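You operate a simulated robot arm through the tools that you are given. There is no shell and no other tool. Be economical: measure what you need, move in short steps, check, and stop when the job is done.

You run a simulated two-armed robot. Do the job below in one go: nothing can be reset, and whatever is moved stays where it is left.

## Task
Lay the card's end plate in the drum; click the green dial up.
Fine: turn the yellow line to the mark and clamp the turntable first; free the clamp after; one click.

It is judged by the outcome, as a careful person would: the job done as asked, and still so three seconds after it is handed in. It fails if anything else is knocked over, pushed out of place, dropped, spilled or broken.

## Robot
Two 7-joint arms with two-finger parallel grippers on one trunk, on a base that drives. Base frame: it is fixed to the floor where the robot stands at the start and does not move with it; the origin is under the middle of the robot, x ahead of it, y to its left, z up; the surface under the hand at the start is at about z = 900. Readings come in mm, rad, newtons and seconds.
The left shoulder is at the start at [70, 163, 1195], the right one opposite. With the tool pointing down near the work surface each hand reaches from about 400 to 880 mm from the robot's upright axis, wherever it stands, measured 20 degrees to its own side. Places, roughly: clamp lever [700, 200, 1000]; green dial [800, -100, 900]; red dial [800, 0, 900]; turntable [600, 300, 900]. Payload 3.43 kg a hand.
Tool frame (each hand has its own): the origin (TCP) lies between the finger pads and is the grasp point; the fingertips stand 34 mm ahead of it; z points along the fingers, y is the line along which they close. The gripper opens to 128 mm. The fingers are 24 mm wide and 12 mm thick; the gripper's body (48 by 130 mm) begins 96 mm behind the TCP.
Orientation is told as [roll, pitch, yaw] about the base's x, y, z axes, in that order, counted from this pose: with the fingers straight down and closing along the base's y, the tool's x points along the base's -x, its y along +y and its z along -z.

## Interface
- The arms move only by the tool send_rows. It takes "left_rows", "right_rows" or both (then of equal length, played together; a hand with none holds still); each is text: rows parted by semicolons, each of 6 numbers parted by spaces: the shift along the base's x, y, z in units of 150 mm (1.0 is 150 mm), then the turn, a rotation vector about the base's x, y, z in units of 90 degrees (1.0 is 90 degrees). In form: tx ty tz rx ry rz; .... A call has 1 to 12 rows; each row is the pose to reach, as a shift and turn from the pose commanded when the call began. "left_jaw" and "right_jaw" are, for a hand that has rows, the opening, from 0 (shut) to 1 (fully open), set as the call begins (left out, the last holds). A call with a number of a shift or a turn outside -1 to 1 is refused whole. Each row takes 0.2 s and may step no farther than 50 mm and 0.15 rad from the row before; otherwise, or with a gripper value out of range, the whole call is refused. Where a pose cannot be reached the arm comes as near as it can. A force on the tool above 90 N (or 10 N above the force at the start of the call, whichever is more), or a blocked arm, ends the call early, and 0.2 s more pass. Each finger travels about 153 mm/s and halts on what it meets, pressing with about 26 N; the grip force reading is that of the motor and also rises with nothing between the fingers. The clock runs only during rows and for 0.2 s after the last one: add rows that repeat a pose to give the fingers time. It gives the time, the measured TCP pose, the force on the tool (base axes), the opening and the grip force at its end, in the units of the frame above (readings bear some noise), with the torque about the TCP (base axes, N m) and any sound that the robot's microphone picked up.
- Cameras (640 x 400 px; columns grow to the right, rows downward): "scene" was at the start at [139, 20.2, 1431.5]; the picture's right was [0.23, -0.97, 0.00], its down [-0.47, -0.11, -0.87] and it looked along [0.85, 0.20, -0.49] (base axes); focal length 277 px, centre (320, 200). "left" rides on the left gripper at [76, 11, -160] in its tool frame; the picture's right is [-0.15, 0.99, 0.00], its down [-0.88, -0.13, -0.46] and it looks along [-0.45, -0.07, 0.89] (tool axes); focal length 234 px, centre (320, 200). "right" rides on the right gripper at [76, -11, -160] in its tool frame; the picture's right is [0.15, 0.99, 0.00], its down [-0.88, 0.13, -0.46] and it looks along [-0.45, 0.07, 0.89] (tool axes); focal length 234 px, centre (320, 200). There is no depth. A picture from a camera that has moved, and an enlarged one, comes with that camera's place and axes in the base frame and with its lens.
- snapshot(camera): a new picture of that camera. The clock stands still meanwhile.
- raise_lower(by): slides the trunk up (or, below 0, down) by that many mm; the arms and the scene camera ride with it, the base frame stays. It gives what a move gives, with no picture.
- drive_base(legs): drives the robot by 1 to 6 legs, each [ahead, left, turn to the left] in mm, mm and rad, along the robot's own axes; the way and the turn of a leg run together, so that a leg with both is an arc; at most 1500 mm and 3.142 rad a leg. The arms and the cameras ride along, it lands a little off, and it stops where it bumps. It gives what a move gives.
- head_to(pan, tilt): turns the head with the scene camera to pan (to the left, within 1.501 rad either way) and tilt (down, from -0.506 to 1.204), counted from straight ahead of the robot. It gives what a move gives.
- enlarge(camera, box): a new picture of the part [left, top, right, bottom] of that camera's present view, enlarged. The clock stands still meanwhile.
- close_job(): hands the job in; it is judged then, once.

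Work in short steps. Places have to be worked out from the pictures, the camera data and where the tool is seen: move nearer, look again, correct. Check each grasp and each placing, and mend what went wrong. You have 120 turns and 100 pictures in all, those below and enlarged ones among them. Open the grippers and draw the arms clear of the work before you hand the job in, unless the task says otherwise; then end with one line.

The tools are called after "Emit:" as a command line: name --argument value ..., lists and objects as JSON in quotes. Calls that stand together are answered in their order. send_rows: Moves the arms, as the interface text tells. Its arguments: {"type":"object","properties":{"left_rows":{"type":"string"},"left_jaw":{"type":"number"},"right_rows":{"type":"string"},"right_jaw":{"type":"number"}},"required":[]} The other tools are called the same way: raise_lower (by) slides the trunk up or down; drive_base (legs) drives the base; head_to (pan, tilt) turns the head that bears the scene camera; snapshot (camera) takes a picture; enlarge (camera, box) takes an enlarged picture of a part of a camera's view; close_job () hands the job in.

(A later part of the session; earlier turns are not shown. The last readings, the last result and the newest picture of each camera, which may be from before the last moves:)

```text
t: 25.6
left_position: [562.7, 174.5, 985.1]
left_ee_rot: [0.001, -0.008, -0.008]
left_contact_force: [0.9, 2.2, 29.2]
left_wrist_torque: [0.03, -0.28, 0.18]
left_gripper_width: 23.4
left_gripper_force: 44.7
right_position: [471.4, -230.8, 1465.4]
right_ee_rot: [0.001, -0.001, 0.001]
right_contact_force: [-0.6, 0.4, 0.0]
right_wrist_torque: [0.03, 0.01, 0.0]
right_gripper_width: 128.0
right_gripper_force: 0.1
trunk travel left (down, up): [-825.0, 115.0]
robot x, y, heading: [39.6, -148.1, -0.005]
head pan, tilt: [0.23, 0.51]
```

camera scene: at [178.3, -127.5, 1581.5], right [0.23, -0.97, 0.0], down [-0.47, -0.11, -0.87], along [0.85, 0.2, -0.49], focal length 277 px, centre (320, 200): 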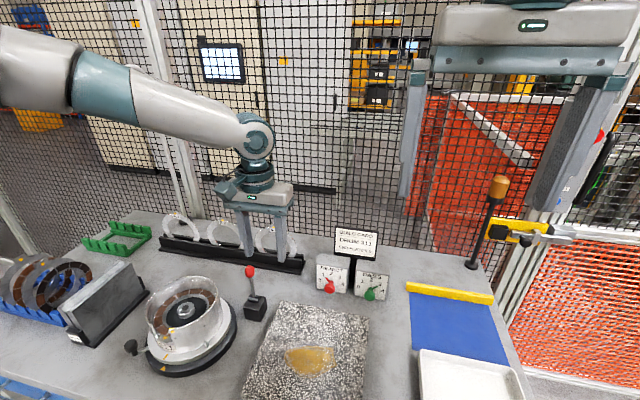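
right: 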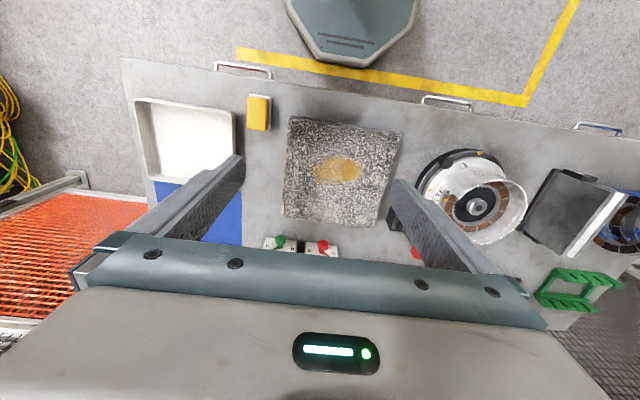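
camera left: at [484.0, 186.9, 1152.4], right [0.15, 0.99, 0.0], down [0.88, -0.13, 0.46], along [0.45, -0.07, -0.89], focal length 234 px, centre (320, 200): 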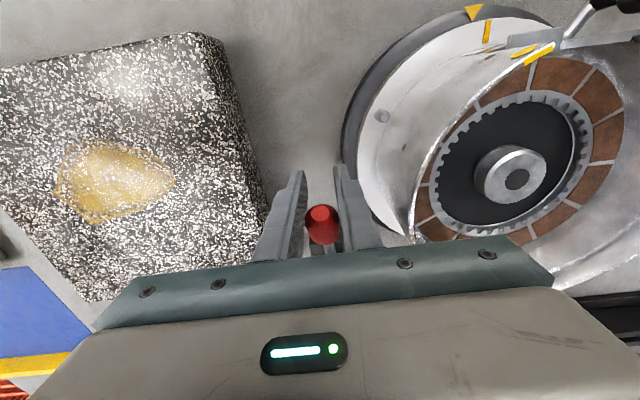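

I look at the lever from the scene camera.

Emit:
enlarge --camera "scene" --box '[210, 260, 290, 340]'

Emit:
enlarge --camera "left" --box '[240, 140, 400, 260]'

```text
5.00 times, centred on (250, 300) of scene
camera zoom: at [176.0, -132.3, 1581.9], right [0.23, -0.97, 0.0], down [-0.47, -0.11, -0.87], along [0.85, 0.2, -0.49], focal length 1385 px, centre (670, -300)
```

zoom: 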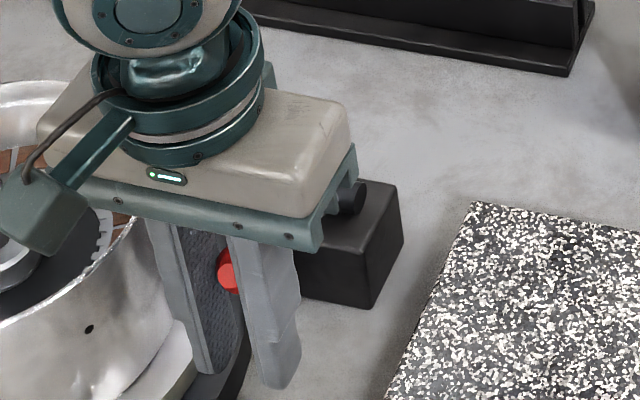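

```text
3.33 times, centred on (320, 200) of left
camera zoom: at [484.8, 187.0, 1143.8], right [0.15, 0.99, 0.0], down [0.88, -0.14, 0.46], along [0.46, -0.07, -0.89], focal length 781 px, centre (320, 200)
```

zoom: 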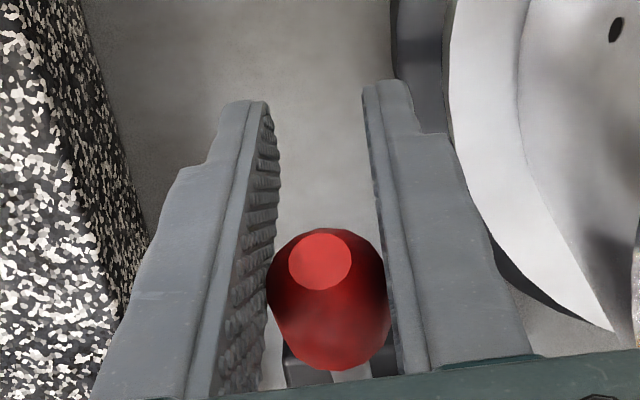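

The ball sits higher in the pads than the TCP, so the lever reached a stop at about 60° toward the robot. I open slightly, lift straight out and look at where it stays.

Emit:
send_rows --left_rows "0 0 0 0 0 0; 0 0 0 0 0 0; 0 0 0.2 0 0 0; 0 0 0.5 0 0 0; 0 0 0.8 0 0 0; -0.2 0 0.9 0 0 0; -0.2 0 0.9 0 0 0" --left_jaw 0.38

Emit:
snapshot --camera "left"

Emit:
enlarge --camera "scene" --box '[200, 210, 320, 330]'

```text
t: 27.1
left_position: [530.4, 179.4, 1117.6]
left_ee_rot: [-0.001, 0.0, -0.004]
left_contact_force: [-0.5, -0.3, 0.5]
left_wrist_torque: [-0.01, -0.02, -0.02]
left_gripper_width: 48.7
left_gripper_force: 0.0
right_position: [474.4, -228.1, 1464.5]
right_ee_rot: [0.0, 0.002, -0.001]
right_contact_force: [1.3, 0.3, -0.1]
right_wrist_torque: [-0.01, 0.03, -0.03]
right_gripper_width: 128.0
right_gripper_force: 0.0
trunk travel left (down, up): [-825.0, 115.0]
robot x, y, heading: [39.8, -149.1, 0.003]
head pan, tilt: [0.23, 0.51]
```

```text
62 pictures are left
camera left: at [454.5, 191.6, 1277.0], right [0.15, 0.99, 0.0], down [0.88, -0.13, 0.46], along [0.45, -0.07, -0.89], focal length 234 px, centre (320, 200)
```

left: 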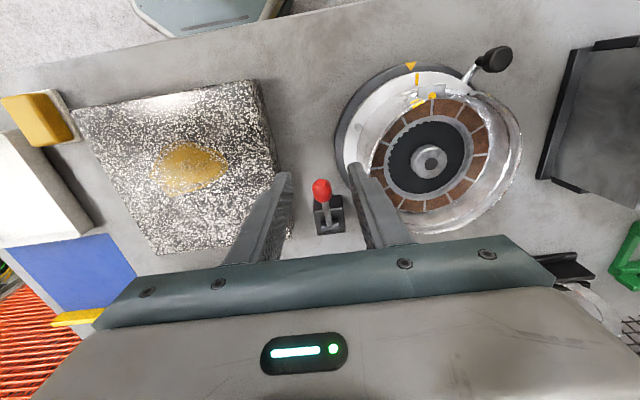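

```text
3.33 times, centred on (260, 270) of scene
camera zoom: at [179.8, -130.4, 1581.4], right [0.23, -0.97, 0.0], down [-0.48, -0.11, -0.87], along [0.85, 0.2, -0.49], focal length 923 px, centre (520, -33)
```

zoom: 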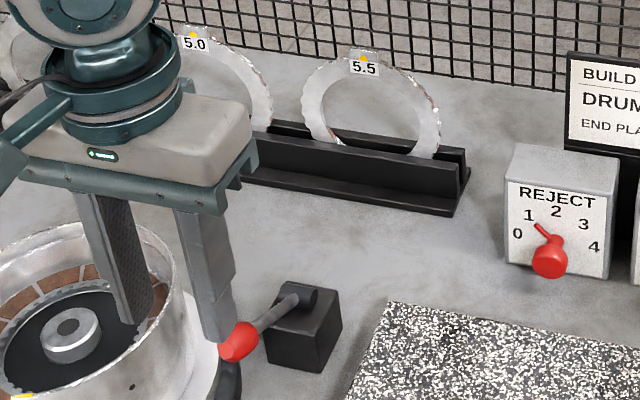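

The lever rests at about 60°, leaning toward the robot. The 5.5 plate's tab triangulates to about (866,188,1065) and its plane is normal to x, so I need to get closer. I look down with the head to see how far the base can advance.

Emit:
head_to --pan 0.0 --tilt 1.2

Emit:
snapshot --camera "scene"

```text
t: 28.2
left_position: [529.6, 179.7, 1117.9]
left_ee_rot: [-0.002, -0.003, -0.006]
left_contact_force: [0.3, 0.5, -0.1]
left_wrist_torque: [-0.03, -0.01, 0.01]
left_gripper_width: 48.7
left_gripper_force: 0.1
right_position: [474.5, -228.2, 1466.3]
right_ee_rot: [-0.002, 0.001, 0.001]
right_contact_force: [-0.1, -0.1, 0.0]
right_wrist_torque: [0.0, 0.02, 0.0]
right_gripper_width: 128.1
right_gripper_force: 0.1
trunk travel left (down, up): [-825.0, 115.0]
robot x, y, heading: [37.5, -148.1, 0.001]
head pan, tilt: [0.0, 1.201]
```

```text
60 pictures are left
camera scene: at [146.3, -151.2, 1528.8], right [0.0, -1.0, 0.0], down [-0.93, 0.0, -0.36], along [0.36, 0.0, -0.93], focal length 277 px, centre (320, 200)
```

scene: 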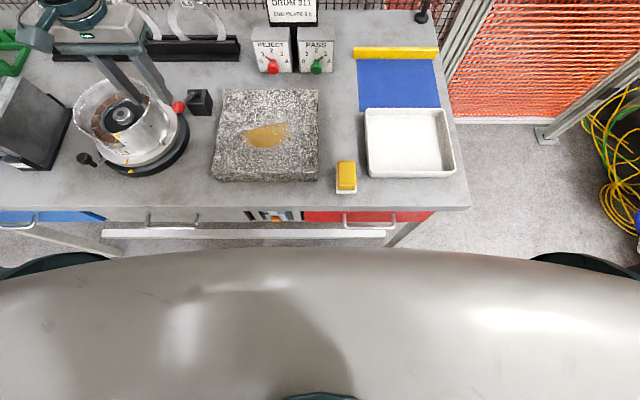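

The space under the bench lets the base advance somewhat. I lift the left hand, then drive 75 ahead and 90 left, and turn the head back.

Emit:
send_rows --left_rows "0 0 0.3 0 0 0; 0 0 0.5 0 0 0"

Emit:
drive_base --legs '[[75, 90, 0]]'

Emit:
head_to --pan 0.3 --tilt 0.65

Emit:
snapshot --camera "scene"

```text
t: 28.8
left_position: [529.2, 178.4, 1193.9]
left_ee_rot: [0.0, -0.003, -0.007]
left_contact_force: [-0.2, -0.6, -0.2]
left_wrist_torque: [-0.02, 0.0, 0.02]
left_gripper_width: 48.5
left_gripper_force: 0.0
right_position: [472.7, -229.5, 1465.0]
right_ee_rot: [-0.001, -0.002, 0.001]
right_contact_force: [1.1, 0.1, -0.1]
right_wrist_torque: [0.02, 0.0, 0.0]
right_gripper_width: 128.3
right_gripper_force: 0.0
trunk travel left (down, up): [-825.0, 115.0]
robot x, y, heading: [40.5, -150.8, -0.0]
head pan, tilt: [0.0, 1.201]
```

```text
t: 30.0
left_position: [603.5, 266.4, 1194.1]
left_ee_rot: [-0.001, -0.004, -0.008]
left_contact_force: [-0.3, 0.4, -0.7]
left_wrist_torque: [0.04, 0.01, -0.01]
left_gripper_width: 48.8
left_gripper_force: 0.1
right_position: [547.1, -142.0, 1466.6]
right_ee_rot: [0.001, -0.001, 0.0]
right_contact_force: [-0.4, -0.7, 0.4]
right_wrist_torque: [0.03, -0.05, -0.02]
right_gripper_width: 127.8
right_gripper_force: 0.1
trunk travel left (down, up): [-825.0, 115.0]
robot x, y, heading: [117.0, -65.5, 0.0]
head pan, tilt: [0.0, 1.201]
```

```text
t: 31.0
left_position: [605.2, 268.1, 1192.1]
left_ee_rot: [-0.003, -0.001, -0.007]
left_contact_force: [0.6, -0.6, 0.3]
left_wrist_torque: [0.0, 0.01, -0.01]
left_gripper_width: 48.5
left_gripper_force: 0.0
right_position: [550.6, -139.3, 1466.0]
right_ee_rot: [0.0, 0.0, 0.0]
right_contact_force: [-0.2, -0.7, -0.1]
right_wrist_torque: [-0.03, -0.01, 0.02]
right_gripper_width: 128.0
right_gripper_force: 0.0
trunk travel left (down, up): [-825.0, 115.0]
robot x, y, heading: [113.0, -61.7, -0.002]
head pan, tilt: [0.3, 0.649]
```

```text
59 pictures are left
camera scene: at [249.0, -36.7, 1568.9], right [0.3, -0.96, 0.0], down [-0.58, -0.18, -0.8], along [0.76, 0.24, -0.61], focal length 277 px, centre (320, 200)
```

scene: 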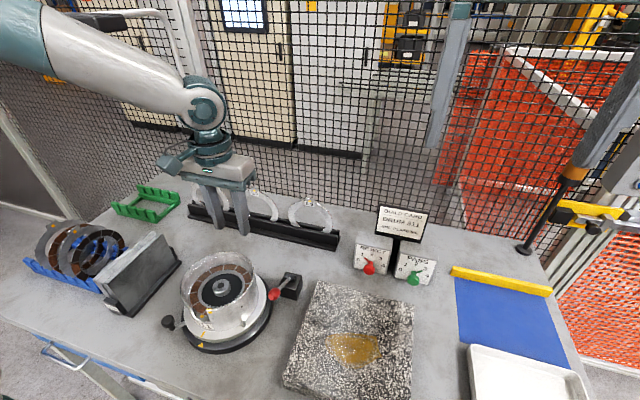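

The base moved without a bump. Now I test the clamp: first I return the left hand above the knob at about (463,391).

Emit:
send_rows --left_rows "-0.15 0.13 0 0 0 -0.09; -0.3 0.27 0 0 0 -0.18; -0.45 0.4 0 0 0 -0.27; -0.6 0.55 -0.1 0 0 -0.36; -0.78 0.7 -0.25 0 0 -0.452; -0.947 0.82 -0.45 0 0 -0.452; -0.947 0.82 -0.7 0 0 -0.452; -0.947 0.82 -0.9 0 0 -0.452; -0.947 0.82 -0.9 0 0 -0.452" --left_jaw 0.5

Emit:
snapshot --camera "left"

```text
t: 33.0
left_position: [462.6, 390.8, 1057.9]
left_ee_rot: [-0.001, -0.002, -0.718]
left_contact_force: [-0.9, 0.3, 1.0]
left_wrist_torque: [-0.01, 0.01, 0.0]
left_gripper_width: 64.1
left_gripper_force: 0.0
right_position: [549.1, -141.1, 1465.5]
right_ee_rot: [0.0, -0.002, -0.001]
right_contact_force: [-0.9, 0.8, -0.4]
right_wrist_torque: [0.02, -0.03, 0.02]
right_gripper_width: 127.9
right_gripper_force: 0.0
trunk travel left (down, up): [-825.0, 115.0]
robot x, y, heading: [115.3, -65.4, -0.007]
head pan, tilt: [0.3, 0.649]
```

```text
58 pictures are left
camera left: at [411.8, 448.4, 1216.6], right [0.76, 0.65, 0.0], down [0.58, -0.68, 0.46], along [0.3, -0.35, -0.89], focal length 234 px, centre (320, 200)
```

left: 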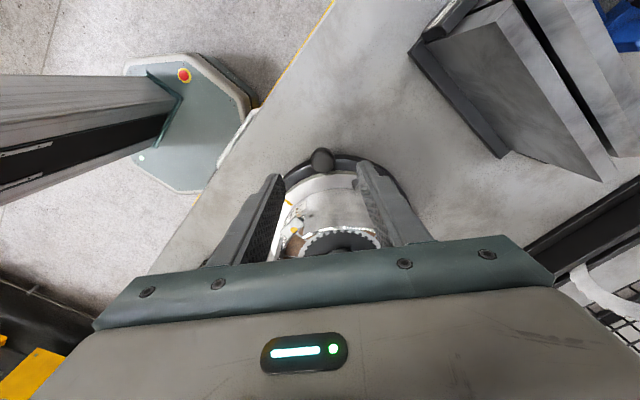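

The knob is aligned. I descend and grip it.

Emit:
send_rows --left_rows "0 0 -0.3 0 0 0; 0 0 -0.6 0 0 0; 0 0 -0.6 0 0 0"

Emit:
send_rows --left_rows "0 0 0 0 0 0; 0 0 0 0 0 0; 0 0 0 0 0 0" --left_jaw 0.1

Emit:
send_rows --left_rows "-0.016 -0.02 0 0 0 0.02; -0.016 -0.02 0 0 0 0.02"

```text
t: 33.8
left_position: [465.6, 387.4, 967.7]
left_ee_rot: [0.0, -0.001, -0.718]
left_contact_force: [0.1, -0.5, -0.2]
left_wrist_torque: [-0.01, -0.01, 0.0]
left_gripper_width: 64.1
left_gripper_force: 0.1
right_position: [550.0, -141.3, 1465.7]
right_ee_rot: [0.002, 0.0, 0.0]
right_contact_force: [0.2, -1.1, -0.2]
right_wrist_torque: [0.03, 0.01, -0.03]
right_gripper_width: 127.9
right_gripper_force: 0.0
trunk travel left (down, up): [-825.0, 115.0]
robot x, y, heading: [118.3, -60.6, 0.004]
head pan, tilt: [0.3, 0.649]
```

```text
t: 34.6
left_position: [465.6, 388.8, 967.2]
left_ee_rot: [-0.001, -0.003, -0.717]
left_contact_force: [4.5, 2.2, 1.1]
left_wrist_torque: [-0.53, -0.68, 0.18]
left_gripper_width: 25.6
left_gripper_force: 45.2
right_position: [550.0, -139.3, 1465.9]
right_ee_rot: [0.0, -0.001, 0.001]
right_contact_force: [-0.1, -0.3, 0.0]
right_wrist_torque: [0.01, -0.01, 0.03]
right_gripper_width: 127.9
right_gripper_force: 0.0
trunk travel left (down, up): [-825.0, 115.0]
robot x, y, heading: [117.0, -59.2, -0.002]
head pan, tilt: [0.3, 0.649]
```

```text
t: 35.2
left_position: [465.1, 389.0, 966.7]
left_ee_rot: [-0.002, -0.004, -0.684]
left_contact_force: [14.7, 8.2, 5.1]
left_wrist_torque: [0.16, -0.04, 0.19]
left_gripper_width: 25.5
left_gripper_force: 45.1
right_position: [551.6, -138.0, 1464.9]
right_ee_rot: [0.001, 0.002, 0.003]
right_contact_force: [0.2, 0.0, 0.2]
right_wrist_torque: [-0.01, 0.01, 0.03]
right_gripper_width: 128.1
right_gripper_force: 0.0
trunk travel left (down, up): [-825.0, 115.0]
robot x, y, heading: [115.4, -65.5, 0.004]
head pan, tilt: [0.3, 0.649]
```

The command moved 4 mm, but the knob stayed put with force rising to about 17 N, so the table is clamped. I release and rise.

Emit:
send_rows --left_rows "0 0 0 0 0 0; 0 0 0 0 0 0; 0 0 0.3 0 0 0; 0 0 0.6 0 0 0.09; 0 0 0.9 0 0 0.18; 0 -0.15 1 0 0 0.27; 0 -0.3 1 0 0 0.36; 0 -0.45 1 0 0 0.43" --left_jaw 0.5

Emit:
enlarge --camera "left" --box '[262, 105, 402, 245]'

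Emit:
enlarge --camera "scene" --box '[180, 180, 350, 260]'

```text
t: 37.0
left_position: [464.0, 317.6, 1119.0]
left_ee_rot: [0.001, -0.001, -0.008]
left_contact_force: [0.2, 0.2, 0.1]
left_wrist_torque: [0.06, 0.0, 0.02]
left_gripper_width: 63.8
left_gripper_force: 0.1
right_position: [549.7, -143.3, 1465.1]
right_ee_rot: [0.003, 0.0, 0.0]
right_contact_force: [-0.2, 0.0, -0.4]
right_wrist_torque: [0.05, 0.01, 0.01]
right_gripper_width: 128.2
right_gripper_force: 0.1
trunk travel left (down, up): [-825.0, 115.0]
robot x, y, heading: [114.6, -60.4, 0.001]
head pan, tilt: [0.3, 0.649]
```

```text
2.86 times, centred on (332, 175) of left
camera zoom: at [387.8, 330.2, 1278.3], right [0.16, 0.99, 0.0], down [0.88, -0.14, 0.46], along [0.45, -0.07, -0.89], focal length 669 px, centre (286, 271)
```

zoom: 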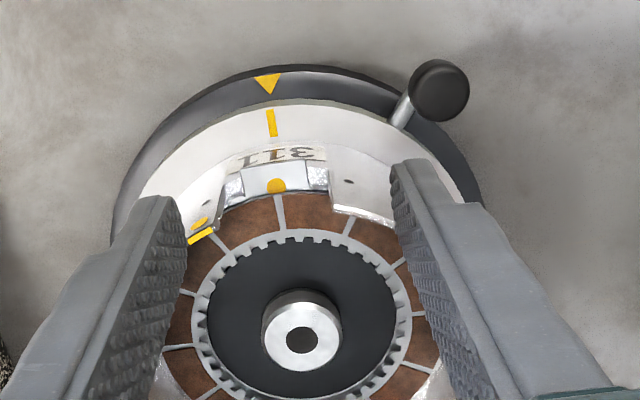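

```text
3.76 times, centred on (265, 220) of scene
camera zoom: at [250.0, -39.8, 1568.9], right [0.3, -0.96, 0.0], down [-0.58, -0.18, -0.8], along [0.76, 0.24, -0.6], focal length 1043 px, centre (527, 125)
```

zoom: 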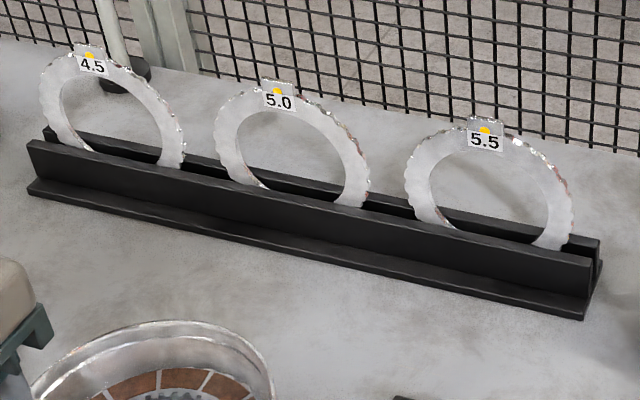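

Line and mark are aligned and the table is clamped. I move the left hand toward the 5.5 plate while yawing +90°, so the fingers will close through the plate's thickness.

Emit:
send_rows --left_rows "0.05 0 0.1 0 0 0.09; 0.1 -0.05 0.2 0 0 0.18; 0.2 -0.1 0.27 0 0 0.27; 0.3 -0.2 0.27 0 0 0.36; 0.4 -0.3 0.27 0 0 0.45; 0.5 -0.4 0.27 0 0 0.54; 0.6 -0.5 0.27 0 0 0.63; 0.7 -0.6 0.27 0 0 0.72; 0.8 -0.7 0.27 0 0 0.81; 0.9 -0.8 0.27 0 0 0.9; 1 -0.867 0.27 0 0 0.99; 1 -0.867 0.27 0 0 1"

```text
t: 39.6
left_position: [611.9, 190.5, 1159.2]
left_ee_rot: [-0.003, -0.003, 1.565]
left_contact_force: [0.8, 0.3, -0.1]
left_wrist_torque: [0.01, -0.03, 0.01]
left_gripper_width: 64.1
left_gripper_force: 0.0
right_position: [549.2, -140.2, 1466.0]
right_ee_rot: [0.0, 0.0, 0.0]
right_contact_force: [0.6, 0.4, -1.1]
right_wrist_torque: [0.02, 0.03, 0.0]
right_gripper_width: 128.1
right_gripper_force: 0.1
trunk travel left (down, up): [-825.0, 115.0]
robot x, y, heading: [115.7, -61.8, 0.001]
head pan, tilt: [0.3, 0.649]
```

The yaw works. Next I move ahead to about x 761, staying above the plates.

Emit:
send_rows --left_rows "0.25 0 0 0 0 0; 0.5 0 0 0 0 0; 0.75 0 0 0 0 0; 1 0 0 0 0 0; 1 0 0 0 0 0"

Emit:
snapshot --camera "left"

Emit:
snapshot --camera "scene"

```text
t: 40.8
left_position: [759.5, 190.9, 1159.3]
left_ee_rot: [-0.002, -0.002, 1.56]
left_contact_force: [0.6, 1.0, -1.1]
left_wrist_torque: [-0.01, -0.03, -0.01]
left_gripper_width: 64.1
left_gripper_force: 0.1
right_position: [548.8, -139.7, 1465.7]
right_ee_rot: [0.001, 0.0, 0.0]
right_contact_force: [0.1, 0.5, -0.1]
right_wrist_torque: [-0.01, -0.01, 0.0]
right_gripper_width: 128.1
right_gripper_force: 0.1
trunk travel left (down, up): [-825.0, 115.0]
robot x, y, heading: [113.7, -59.6, -0.002]
head pan, tilt: [0.3, 0.649]
```

```text
55 pictures are left
camera left: at [747.7, 115.4, 1318.1], right [-0.99, 0.16, 0.0], down [0.14, 0.88, 0.46], along [0.07, 0.45, -0.89], focal length 234 px, centre (320, 200)
```

left: 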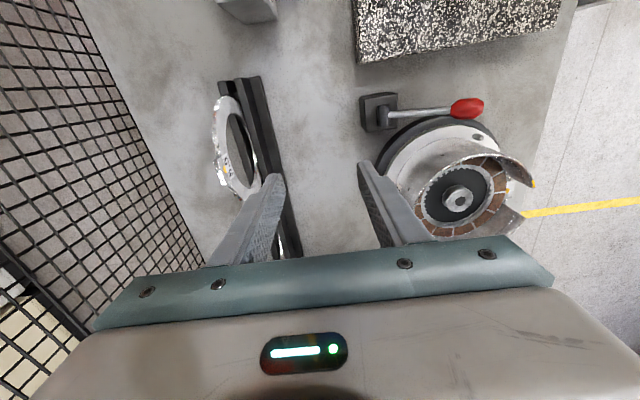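

```text
54 pictures are left
camera scene: at [248.5, -36.9, 1569.1], right [0.3, -0.96, 0.0], down [-0.58, -0.18, -0.8], along [0.76, 0.24, -0.6], focal length 277 px, centre (320, 200)
```

scene: 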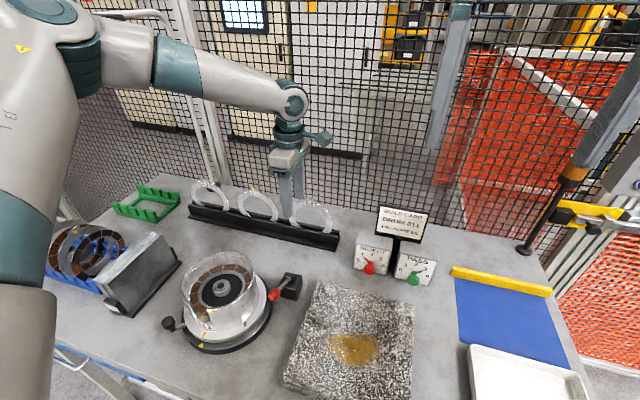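

Emit:
enlarge --camera "left" --box '[190, 80, 300, 220]'

Emit:
enlarge --camera "scene" --box '[280, 185, 350, 255]'

```text
2.86 times, centred on (245, 150) of left
camera zoom: at [747.7, 115.4, 1318.1], right [-0.99, 0.16, 0.0], down [0.14, 0.88, 0.46], along [0.07, 0.45, -0.89], focal length 669 px, centre (534, 343)
```

zoom: 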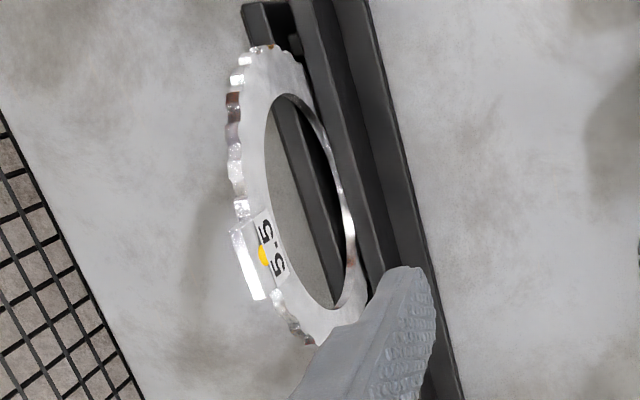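

```text
5.71 times, centred on (315, 220) of scene
camera zoom: at [248.5, -36.9, 1569.1], right [0.3, -0.96, 0.0], down [-0.58, -0.18, -0.8], along [0.76, 0.24, -0.6], focal length 1583 px, centre (349, 86)
```

zoom: 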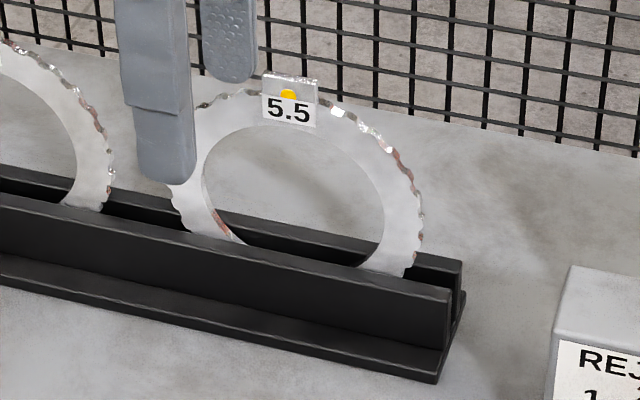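

The dot triangulates to (869.5,188.6,1062), the tab top is at about z 1075 and the plate centre at x≈872. I move over it at z≈1125.

Emit:
send_rows --left_rows "0.15 -0.01 -0.1 0 0 0; 0.4 -0.015 -0.2 0 0 0; 0.65 -0.015 -0.22 0 0 0; 0.75 -0.015 -0.22 0 0 0; 0.75 -0.015 -0.22 0 0 0"

Emit:
snapshot --camera "left"

```text
t: 42.0
left_position: [814.2, 223.3, 1145.9]
left_ee_rot: [-0.003, -0.003, 1.56]
left_contact_force: [-1.0, 0.5, -0.3]
left_wrist_torque: [0.0, 0.01, 0.03]
left_gripper_width: 64.3
left_gripper_force: 0.1
left hand out of reach, approached as far as the arm can: row 2, 3, 4, 5
right_position: [550.2, -140.4, 1466.3]
right_ee_rot: [0.001, 0.001, 0.0]
right_contact_force: [0.4, 0.2, -0.4]
right_wrist_torque: [0.0, 0.0, 0.02]
right_gripper_width: 127.8
right_gripper_force: 0.1
trunk travel left (down, up): [-825.0, 115.0]
robot x, y, heading: [114.9, -59.6, 0.002]
head pan, tilt: [0.3, 0.649]
```

```text
51 pictures are left
camera left: at [801.6, 147.6, 1304.2], right [-0.99, 0.16, 0.0], down [0.14, 0.88, 0.46], along [0.07, 0.45, -0.89], focal length 234 px, centre (320, 200)
```

left: 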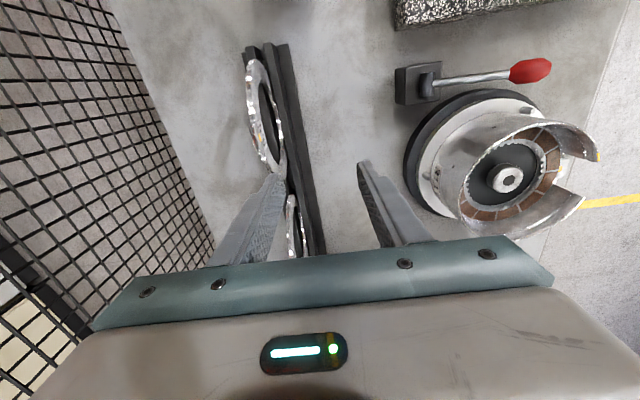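

The arm falls short and drifts to +y, as before. Turning the base to the right brings the left shoulder forward and the target to the arm's own side, so I retract the hand and turn −0.35 rad.

Emit:
send_rows --left_rows "-0.3 0.1 0.15 0 0 0; -0.6 0.2 0.35 0 0 0; -0.9 0.25 0.45 0 0 0; -1 0.25 0.45 0 0 0; -1 0.25 0.45 0 0 0"

Emit:
drive_base --legs '[[0, 0, -0.35]]'

```text
refused: row 1 steps farther than a row can; nothing moved
```

```text
t: 43.5
left_position: [868.2, -29.7, 1145.4]
left_ee_rot: [-0.003, 0.001, 1.214]
left_contact_force: [-0.5, 0.5, -0.4]
left_wrist_torque: [-0.03, 0.0, 0.04]
left_gripper_width: 63.8
left_gripper_force: 0.1
right_position: [497.9, -281.0, 1466.1]
right_ee_rot: [-0.001, 0.0, -0.346]
right_contact_force: [-0.1, -0.1, -0.3]
right_wrist_torque: [-0.03, 0.0, 0.02]
right_gripper_width: 127.8
right_gripper_force: 0.1
trunk travel left (down, up): [-825.0, 115.0]
robot x, y, heading: [115.5, -62.1, -0.349]
head pan, tilt: [0.3, 0.649]
```

The retract was refused yet the turn ran; that was my mistake in chaining them. The readings show no contact, and I check the picture.

Emit:
snapshot --camera "scene"

```text
50 pictures are left
camera scene: at [250.2, -82.5, 1569.0], right [-0.05, -1.0, 0.0], down [-0.6, 0.03, -0.8], along [0.8, -0.04, -0.6], focal length 277 px, centre (320, 200)
```

scene: 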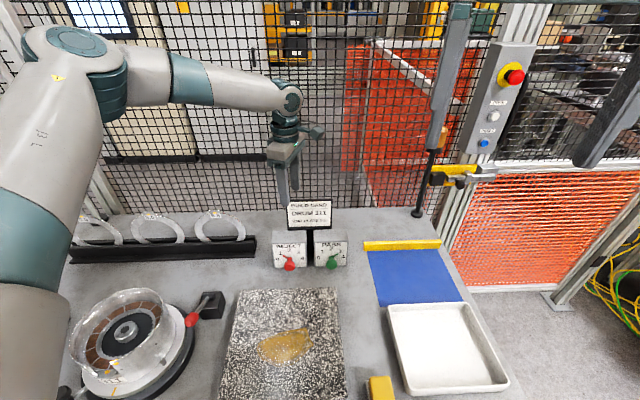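

All is intact. I lift the hand clear of the card by a small step and see how the command tracks.

Emit:
send_rows --left_rows "-0.1 0 0.1 0 0 0; -0.2 0.1 0.2 0 0 0; -0.2 0.1 0.2 0 0 0"

```text
t: 44.3
left_position: [840.6, -16.5, 1174.7]
left_ee_rot: [-0.002, -0.003, 1.217]
left_contact_force: [-0.5, -0.4, -0.3]
left_wrist_torque: [0.0, 0.0, -0.01]
left_gripper_width: 63.8
left_gripper_force: 0.1
right_position: [497.9, -282.5, 1464.8]
right_ee_rot: [0.0, 0.001, -0.346]
right_contact_force: [0.6, 0.3, 0.8]
right_wrist_torque: [0.01, 0.01, 0.01]
right_gripper_width: 128.0
right_gripper_force: 0.0
trunk travel left (down, up): [-825.0, 115.0]
robot x, y, heading: [114.9, -60.5, -0.349]
head pan, tilt: [0.3, 0.649]
```

It tracks from the actual pose. Now I move left to about (795,134) while restoring yaw to 1.57.

Emit:
send_rows --left_rows "-0.1 0.2 0 0 0 0.08; -0.2 0.45 0 0 0 0.16; -0.3 0.7 0 0 0 0.227; -0.3 0.95 0 0 0 0.227; -0.3 1 0 0 0 0.227; -0.3 1 0 0 0 0.227"

```text
t: 45.7
left_position: [793.3, 132.3, 1175.1]
left_ee_rot: [-0.004, -0.001, 1.57]
left_contact_force: [-0.6, 0.2, 0.4]
left_wrist_torque: [0.01, -0.01, 0.0]
left_gripper_width: 64.2
left_gripper_force: 0.1
right_position: [496.5, -283.1, 1465.1]
right_ee_rot: [-0.001, -0.001, -0.346]
right_contact_force: [0.5, 0.0, -0.3]
right_wrist_torque: [0.0, -0.02, 0.01]
right_gripper_width: 128.3
right_gripper_force: 0.1
trunk travel left (down, up): [-825.0, 115.0]
robot x, y, heading: [113.5, -62.0, -0.345]
head pan, tilt: [0.3, 0.649]
```

Next I move to (872,188,1130).

Emit:
send_rows --left_rows "0.15 0.15 -0.1 0 0 0; 0.35 0.3 -0.2 0 0 0; 0.525 0.375 -0.3 0 0 0; 0.525 0.375 -0.3 0 0 0"

Emit:
snapshot --camera "left"

```text
t: 46.7
left_position: [871.8, 187.1, 1131.3]
left_ee_rot: [-0.004, -0.001, 1.572]
left_contact_force: [-0.6, -0.5, -0.2]
left_wrist_torque: [0.01, 0.0, -0.02]
left_gripper_width: 64.1
left_gripper_force: 0.0
right_position: [497.0, -282.2, 1465.7]
right_ee_rot: [0.0, -0.001, -0.345]
right_contact_force: [0.1, 0.0, 0.3]
right_wrist_torque: [-0.02, -0.02, 0.01]
right_gripper_width: 128.1
right_gripper_force: 0.1
trunk travel left (down, up): [-825.0, 115.0]
robot x, y, heading: [113.7, -61.7, -0.35]
head pan, tilt: [0.3, 0.649]
```

```text
49 pictures are left
camera left: at [860.1, 112.2, 1289.5], right [-0.99, 0.15, 0.0], down [0.13, 0.88, 0.46], along [0.07, 0.45, -0.89], focal length 234 px, centre (320, 200)
```

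left: 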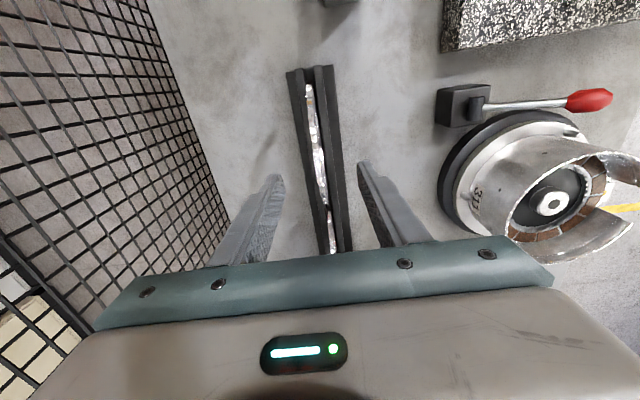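

Reached with the turned base. I enlarge to check the tab's centring between the fingers.

Emit:
enlarge --camera "left" --box '[260, 60, 400, 260]'

Emit:
enlarge --camera "scene" --box '[160, 150, 270, 270]'

```text
2.00 times, centred on (330, 160) of left
camera zoom: at [860.1, 112.2, 1289.5], right [-0.99, 0.15, 0.0], down [0.13, 0.88, 0.46], along [0.07, 0.45, -0.89], focal length 468 px, centre (300, 280)
```

zoom: 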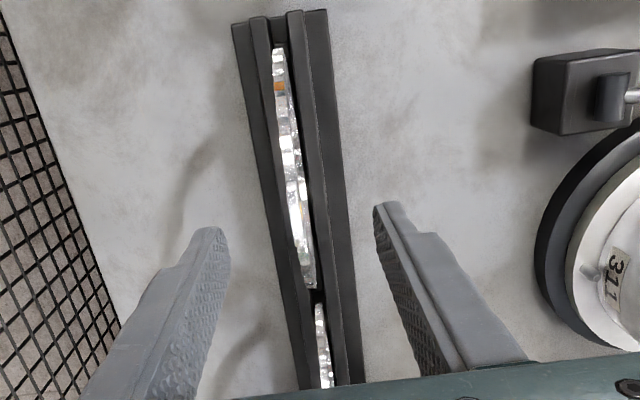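

```text
3.33 times, centred on (215, 210) of scene
camera zoom: at [249.2, -83.6, 1569.1], right [-0.05, -1.0, 0.0], down [-0.6, 0.03, -0.8], along [0.8, -0.04, -0.6], focal length 923 px, centre (670, 167)
```

zoom: 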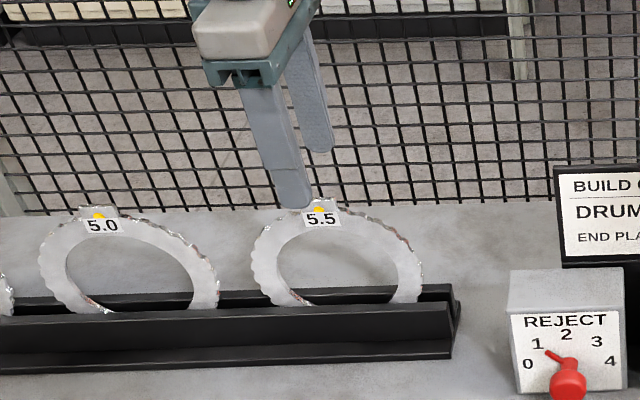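

The tab projects to (873,190), centred between the fingers. I descend 51 mm.

Emit:
send_rows --left_rows "0.007 0.012 -0.15 0 0 0; 0.007 0.012 -0.3 0 0 0; 0.007 0.012 -0.342 0 0 0; 0.007 0.012 -0.342 0 0 0"

Emit:
enlarge --camera "scene" --box '[160, 150, 270, 270]'

```text
t: 47.7
left_position: [873.4, 189.8, 1077.6]
left_ee_rot: [-0.002, -0.003, 1.57]
left_contact_force: [0.6, -0.7, -0.1]
left_wrist_torque: [-0.02, 0.02, 0.01]
left_gripper_width: 64.0
left_gripper_force: 0.1
right_position: [497.7, -282.8, 1465.4]
right_ee_rot: [0.001, -0.001, -0.345]
right_contact_force: [0.5, -0.1, 0.4]
right_wrist_torque: [0.01, 0.01, 0.05]
right_gripper_width: 127.7
right_gripper_force: 0.1
trunk travel left (down, up): [-825.0, 115.0]
robot x, y, heading: [112.5, -65.7, -0.347]
head pan, tilt: [0.3, 0.649]
```

```text
3.33 times, centred on (215, 210) of scene
camera zoom: at [250.1, -83.6, 1569.0], right [-0.05, -1.0, 0.0], down [-0.6, 0.03, -0.8], along [0.8, -0.04, -0.6], focal length 923 px, centre (670, 167)
```

zoom: 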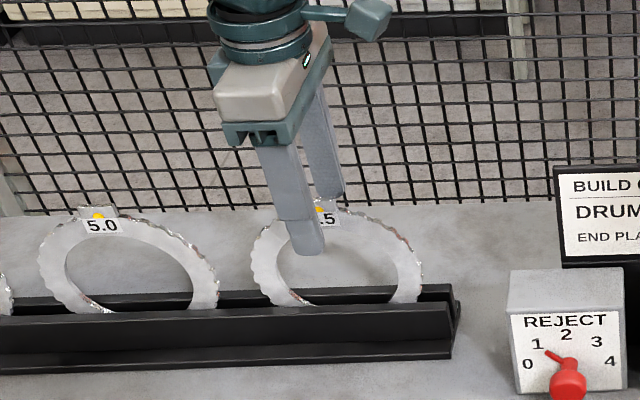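

The fingers straddle the tab. I close.

Emit:
send_rows --left_rows "0 0 0 0 0 0; 0 0 0 0 0 0; 0 0 0 0 0 0; 0 0 0 0 0 0" --left_jaw 0

Emit:
enlarge --camera "scene" --box '[160, 150, 270, 270]'

```text
t: 48.7
left_position: [873.8, 190.0, 1077.0]
left_ee_rot: [-0.002, -0.001, 1.571]
left_contact_force: [0.7, 0.6, -0.6]
left_wrist_torque: [0.03, -0.03, 0.01]
left_gripper_width: 5.6
left_gripper_force: 26.1
right_position: [497.7, -282.9, 1465.1]
right_ee_rot: [-0.001, 0.001, -0.346]
right_contact_force: [0.0, -0.6, 0.6]
right_wrist_torque: [0.0, -0.02, 0.01]
right_gripper_width: 127.9
right_gripper_force: 0.0
trunk travel left (down, up): [-825.0, 115.0]
robot x, y, heading: [116.6, -60.6, -0.344]
head pan, tilt: [0.3, 0.649]
```

```text
3.33 times, centred on (215, 210) of scene
camera zoom: at [250.2, -83.5, 1569.0], right [-0.05, -1.0, 0.0], down [-0.6, 0.03, -0.8], along [0.8, -0.04, -0.6], focal length 923 px, centre (670, 167)
```

zoom: 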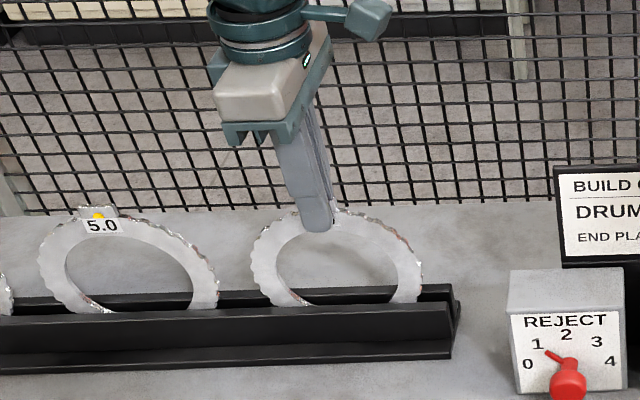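

Width 5.6 mm matches the 5.5 plate. I lift it straight out with the trunk, 115 mm.

Emit:
raise_lower --by 113

Emit:
snapshot --camera "scene"

```text
t: 50.1
left_position: [874.6, 190.3, 1191.1]
left_ee_rot: [-0.001, -0.004, 1.571]
left_contact_force: [-0.4, 0.7, -3.3]
left_wrist_torque: [-0.03, -0.01, 0.0]
left_gripper_width: 5.3
left_gripper_force: 26.2
right_position: [498.7, -281.9, 1578.1]
right_ee_rot: [0.001, 0.0, -0.345]
right_contact_force: [0.3, 0.2, 0.5]
right_wrist_torque: [-0.02, 0.01, -0.01]
right_gripper_width: 128.1
right_gripper_force: 0.1
trunk travel left (down, up): [-938.0, 2.0]
robot x, y, heading: [112.6, -62.4, -0.348]
head pan, tilt: [0.3, 0.649]
```

```text
44 pictures are left
camera scene: at [250.7, -83.4, 1681.9], right [-0.05, -1.0, 0.0], down [-0.6, 0.03, -0.8], along [0.8, -0.04, -0.61], focal length 277 px, centre (320, 200)
```

scene: 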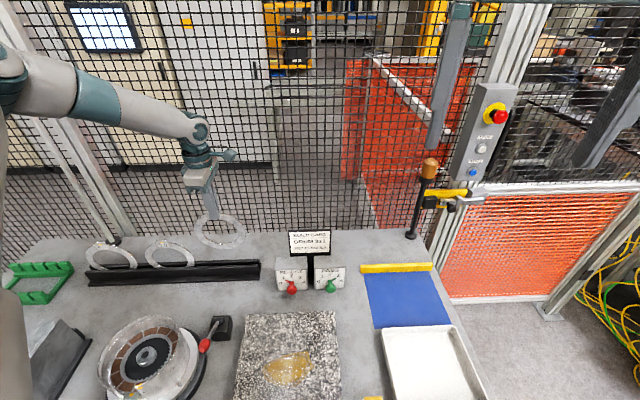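

The plate hangs securely at about 3.3 N. I draw it back and up, clear of everything.

Emit:
send_rows --left_rows "0 0 0.15 0 0 0; -0.1 0 0.33 0 0 0; -0.35 0.02 0.4 0 0 0; -0.6 0.04 0.4 0 0 0; -0.85 0.06 0.4 0 0 0; -1 0.07 0.4 0 0 0; -1 0.07 0.4 0 0 0"

```text
t: 51.7
left_position: [724.4, 200.5, 1248.9]
left_ee_rot: [-0.002, -0.002, 1.571]
left_contact_force: [0.6, 0.2, -4.4]
left_wrist_torque: [-0.02, 0.04, -0.02]
left_gripper_width: 5.5
left_gripper_force: 25.4
right_position: [498.7, -282.4, 1579.0]
right_ee_rot: [0.0, 0.001, -0.345]
right_contact_force: [-0.4, 0.1, 0.1]
right_wrist_torque: [-0.01, -0.01, -0.01]
right_gripper_width: 128.2
right_gripper_force: 0.2
trunk travel left (down, up): [-938.0, 2.0]
robot x, y, heading: [114.8, -62.1, -0.35]
head pan, tilt: [0.3, 0.649]
```

I turn the base back to heading 0, then back away and left, to have room for a level hand pose.

Emit:
drive_base --legs '[[0, 0, 0.348], [-215, 100, 0]]'

Emit:
snapshot --camera "scene"

```text
t: 54.6
left_position: [381.4, 494.4, 1248.9]
left_ee_rot: [-0.002, -0.005, 1.929]
left_contact_force: [0.4, -0.1, -2.7]
left_wrist_torque: [0.04, 0.04, 0.02]
left_gripper_width: 5.1
left_gripper_force: 25.4
right_position: [338.1, -39.0, 1576.8]
right_ee_rot: [0.001, 0.003, 0.01]
right_contact_force: [0.1, -0.5, -0.7]
right_wrist_torque: [0.03, 0.02, 0.03]
right_gripper_width: 128.3
right_gripper_force: 0.2
trunk travel left (down, up): [-938.0, 2.0]
robot x, y, heading: [-102.1, 35.1, 0.01]
head pan, tilt: [0.3, 0.649]
```

```text
43 pictures are left
camera scene: at [38.1, 61.3, 1681.5], right [0.31, -0.95, 0.0], down [-0.58, -0.18, -0.79], along [0.76, 0.24, -0.61], focal length 277 px, centre (320, 200)
```

scene: 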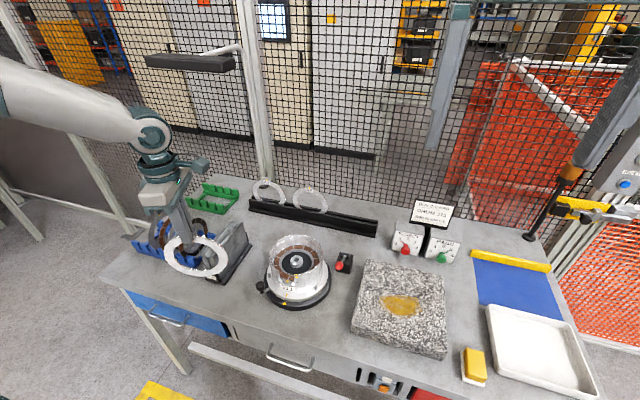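

Backed off, with the plate still held. I yaw the hand −90° first, moving gradually toward the drum line.

Emit:
send_rows --left_rows "0.02 -0.05 0.02 0 0 -0.09; 0.05 -0.1 0.04 0 0 -0.18; 0.08 -0.16 0.05 0 0 -0.27; 0.11 -0.22 0.05 0 0 -0.36; 0.14 -0.28 0.05 0 0 -0.45; 0.17 -0.34 0.05 0 0 -0.54; 0.2 -0.4 0.05 0 0 -0.63; 0.23 -0.46 0.05 0 0 -0.72; 0.26 -0.52 0.05 0 0 -0.81; 0.29 -0.58 0.05 0 0 -0.9; 0.3 -0.6 0.05 0 0 -0.99"

Emit:
send_rows --left_rows "0 -0.05 0 0 0 -0.09; 0 -0.1 0 0 0 -0.18; 0 -0.16 0 0 0 -0.27; 0 -0.22 0 0 0 -0.36; 0 -0.28 0 0 0 -0.45; 0 -0.34 0 0 0 -0.54; 0 -0.4 0 0 0 -0.63; 0 -0.46 0 0 0 -0.72; 0 -0.52 0 0 0 -0.81; 0 -0.58 0 0 0 -0.9; 0 -0.6 0 0 0 -0.99"

```text
t: 57.0
left_position: [423.2, 405.9, 1258.1]
left_ee_rot: [-0.003, 0.0, 0.371]
left_contact_force: [0.3, -0.5, -3.4]
left_wrist_torque: [0.03, 0.0, 0.0]
left_gripper_width: 5.2
left_gripper_force: 25.7
right_position: [334.5, -37.0, 1577.4]
right_ee_rot: [-0.001, 0.0, 0.01]
right_contact_force: [0.4, 0.0, 0.5]
right_wrist_torque: [0.0, 0.03, 0.01]
right_gripper_width: 127.8
right_gripper_force: 0.0
trunk travel left (down, up): [-938.0, 2.0]
robot x, y, heading: [-104.2, 41.3, 0.011]
head pan, tilt: [0.3, 0.649]
```

```text
t: 59.4
left_position: [422.4, 315.2, 1255.9]
left_ee_rot: [-0.004, -0.002, -1.185]
left_contact_force: [-0.1, 0.4, -2.7]
left_wrist_torque: [-0.02, -0.02, 0.0]
left_gripper_width: 5.4
left_gripper_force: 26.2
right_position: [334.8, -36.1, 1577.8]
right_ee_rot: [0.0, 0.0, 0.01]
right_contact_force: [-0.1, 0.5, 0.2]
right_wrist_torque: [-0.01, -0.02, -0.04]
right_gripper_width: 128.1
right_gripper_force: 0.0
trunk travel left (down, up): [-938.0, 2.0]
robot x, y, heading: [-101.3, 37.0, 0.009]
head pan, tilt: [0.3, 0.649]
```

Yaw tracks well. I finish the yaw to −1.571.

Emit:
send_rows --left_rows "0.1 0 0 0 0 -0.085; 0.2 -0.02 0 0 0 -0.17; 0.3 -0.04 0 0 0 -0.246; 0.3 -0.04 0 0 0 -0.246"

```text
t: 60.4
left_position: [467.6, 308.8, 1256.6]
left_ee_rot: [-0.003, -0.002, -1.57]
left_contact_force: [0.0, 0.4, -3.5]
left_wrist_torque: [0.0, 0.02, -0.01]
left_gripper_width: 5.3
left_gripper_force: 25.7
right_position: [333.9, -34.3, 1578.7]
right_ee_rot: [0.001, -0.001, 0.01]
right_contact_force: [-0.6, 0.2, 0.5]
right_wrist_torque: [0.03, 0.02, 0.05]
right_gripper_width: 127.7
right_gripper_force: 0.0
trunk travel left (down, up): [-938.0, 2.0]
robot x, y, heading: [-99.3, 35.5, 0.01]
head pan, tilt: [0.3, 0.649]
```

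Now I pitch the hand up 45° (about −y), so that the plate swings forward over the drum, and check the grip.

Emit:
send_rows --left_rows "0 0 0 0 -0.083 0; 0 0 0 0 -0.167 0; 0 0 0 0 -0.25 0; 0 0 0 0 -0.333 0; 0 0 0 0 -0.417 0; 0 0 0 0 -0.5 0; 0 0 0 0 -0.5 0"

Emit:
snapshot --camera "scene"

```text
t: 62.0
left_position: [467.0, 309.2, 1257.1]
left_ee_rot: [0.782, -0.004, -1.572]
left_contact_force: [0.3, -0.3, -3.4]
left_wrist_torque: [0.01, 0.21, 0.01]
left_gripper_width: 5.4
left_gripper_force: 26.0
right_position: [334.7, -37.1, 1577.4]
right_ee_rot: [0.001, 0.001, 0.011]
right_contact_force: [0.0, 0.8, 0.4]
right_wrist_torque: [0.02, -0.01, -0.01]
right_gripper_width: 128.0
right_gripper_force: 0.1
trunk travel left (down, up): [-938.0, 2.0]
robot x, y, heading: [-98.2, 40.6, 0.009]
head pan, tilt: [0.3, 0.649]
```

```text
42 pictures are left
camera scene: at [33.4, 63.0, 1682.0], right [0.31, -0.95, 0.0], down [-0.58, -0.18, -0.8], along [0.76, 0.24, -0.61], focal length 277 px, centre (320, 200)
```

scene: 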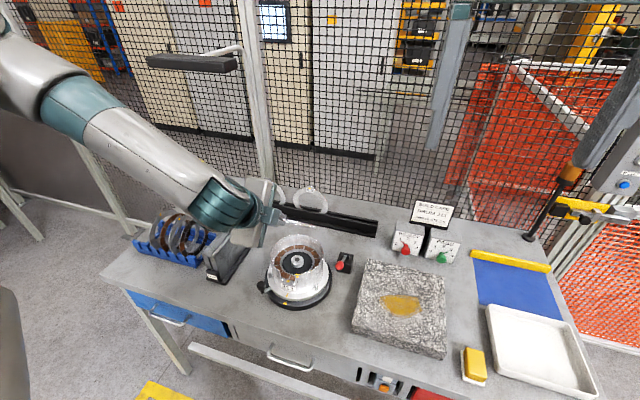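

The grip holds with 0.21 N m. I continue pitching to about 82° (tool 8° below level).

Emit:
send_rows --left_rows "0 0 0 0 -0.083 0; 0 0 0 0 -0.167 0; 0 0 0 0 -0.25 0; 0 0 0 0 -0.333 0; 0 0 0 0 -0.411 0; 0 0 0 0 -0.411 0"

Emit:
snapshot --camera "left"

```text
t: 63.4
left_position: [470.0, 319.9, 1270.1]
left_ee_rot: [1.429, -0.007, -1.573]
left_contact_force: [0.1, 0.1, -4.0]
left_wrist_torque: [0.01, 0.31, -0.02]
left_gripper_width: 5.2
left_gripper_force: 25.8
left hand out of reach, approached as far as the arm can: row 2, 3, 4, 5, 6
right_position: [333.6, -33.9, 1578.3]
right_ee_rot: [-0.003, 0.0, 0.012]
right_contact_force: [0.4, 0.7, 0.0]
right_wrist_torque: [-0.02, -0.01, -0.01]
right_gripper_width: 127.9
right_gripper_force: 0.0
trunk travel left (down, up): [-938.0, 2.0]
robot x, y, heading: [-97.8, 39.2, 0.005]
head pan, tilt: [0.3, 0.649]
```

```text
41 pictures are left
camera left: at [313.5, 397.0, 1302.2], right [0.14, -0.14, 0.98], down [-0.47, -0.88, -0.06], along [0.87, -0.45, -0.19], focal length 234 px, centre (320, 200)
```

left: 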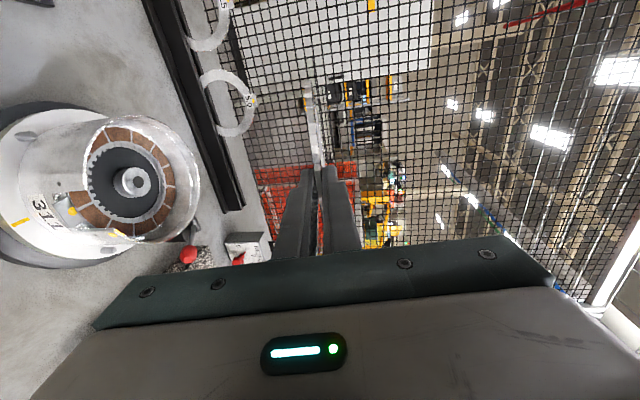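

Orientation is reached but the shoulder is too high. I lower the trunk 185 mm, which brings the plate to about z 1085 above the rim.

Emit:
raise_lower --by -185

Emit:
send_rows --left_rows "0.02 -0.03 0 0 0 0; 0.03 -0.067 0 0 0 0; 0.03 -0.067 0 0 0 0"

Emit:
snapshot --camera "scene"

Emit:
snapshot --camera "left"

```text
t: 65.4
left_position: [471.1, 316.9, 1084.9]
left_ee_rot: [1.426, -0.002, -1.572]
left_contact_force: [0.0, -0.6, -3.9]
left_wrist_torque: [-0.01, 0.28, 0.01]
left_gripper_width: 5.2
left_gripper_force: 26.1
right_position: [334.9, -37.4, 1393.5]
right_ee_rot: [-0.001, 0.001, 0.012]
right_contact_force: [0.8, 0.4, 0.2]
right_wrist_torque: [0.01, 0.0, -0.01]
right_gripper_width: 128.1
right_gripper_force: 0.0
trunk travel left (down, up): [-753.0, 187.0]
robot x, y, heading: [-100.8, 34.8, 0.008]
head pan, tilt: [0.3, 0.649]
```

```text
t: 66.2
left_position: [475.5, 311.1, 1087.2]
left_ee_rot: [1.421, -0.003, -1.575]
left_contact_force: [0.3, 0.2, -3.6]
left_wrist_torque: [-0.04, 0.34, -0.02]
left_gripper_width: 5.3
left_gripper_force: 25.8
left hand out of reach, approached as far as the arm can: row 2, 3
right_position: [335.2, -36.0, 1392.9]
right_ee_rot: [0.001, 0.0, 0.013]
right_contact_force: [0.3, 0.3, 0.6]
right_wrist_torque: [0.01, 0.01, 0.02]
right_gripper_width: 127.9
right_gripper_force: 0.1
trunk travel left (down, up): [-753.0, 187.0]
robot x, y, heading: [-100.3, 36.0, 0.008]
head pan, tilt: [0.3, 0.649]
```

```text
40 pictures are left
camera scene: at [33.1, 63.7, 1497.0], right [0.31, -0.95, 0.0], down [-0.58, -0.18, -0.8], along [0.76, 0.24, -0.61], focal length 277 px, centre (320, 200)
```

scene: 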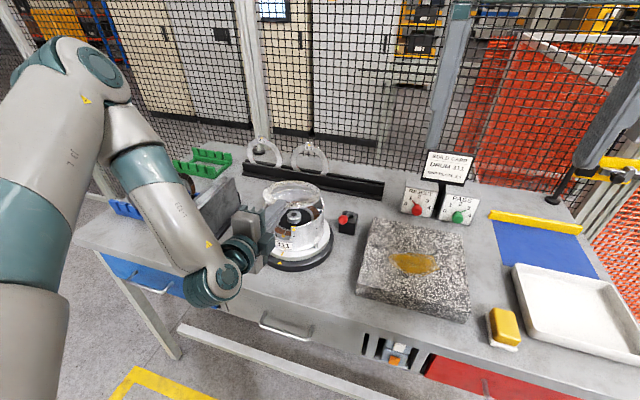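

```text
39 pictures are left
camera left: at [319.7, 387.7, 1121.1], right [0.14, -0.14, 0.98], down [-0.47, -0.88, -0.06], along [0.87, -0.45, -0.2], focal length 234 px, centre (320, 200)
```

left: 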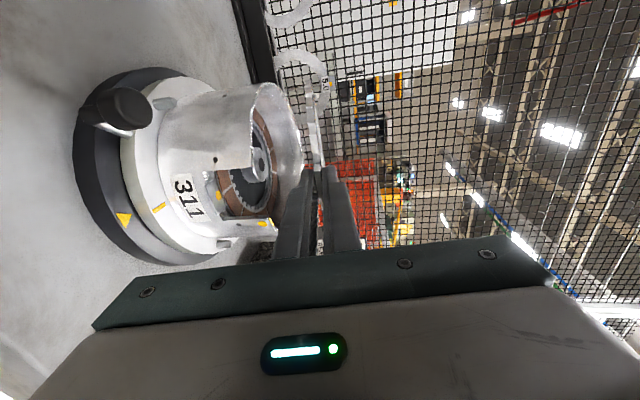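

The position is about (475.5,311), close to wanted. I enlarge the scene to check plate against drum.

Emit:
enlarge --camera "scene" --box '[225, 165, 345, 275]'

Emit:
enlarge --camera "left" --box '[190, 70, 350, 270]'

```text
3.64 times, centred on (285, 220) of scene
camera zoom: at [33.1, 63.7, 1497.0], right [0.31, -0.95, 0.0], down [-0.58, -0.18, -0.8], along [0.76, 0.24, -0.61], focal length 1007 px, centre (447, 127)
```

zoom: 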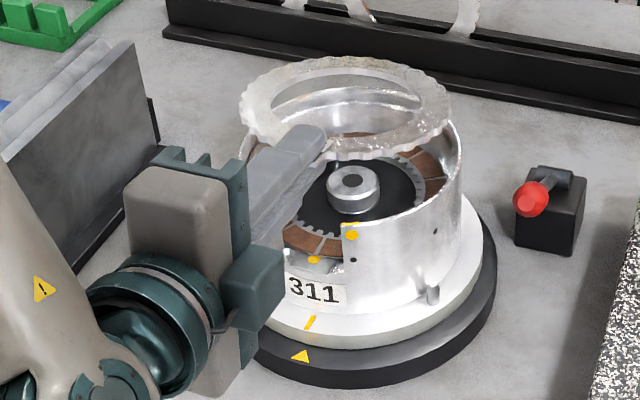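

```text
2.00 times, centred on (270, 170) of left
camera zoom: at [319.7, 387.7, 1121.1], right [0.14, -0.14, 0.98], down [-0.47, -0.88, -0.06], along [0.87, -0.45, -0.2], focal length 468 px, centre (420, 260)
```

zoom: 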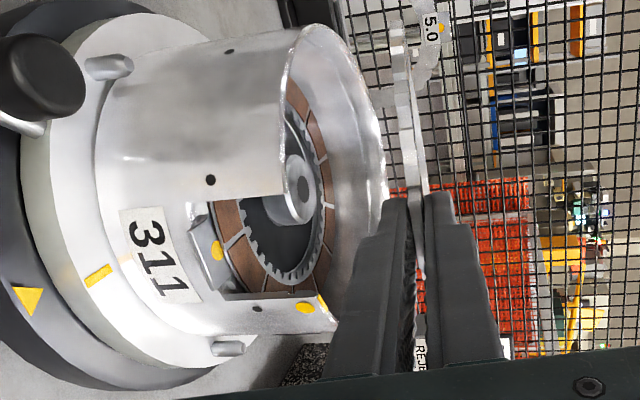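

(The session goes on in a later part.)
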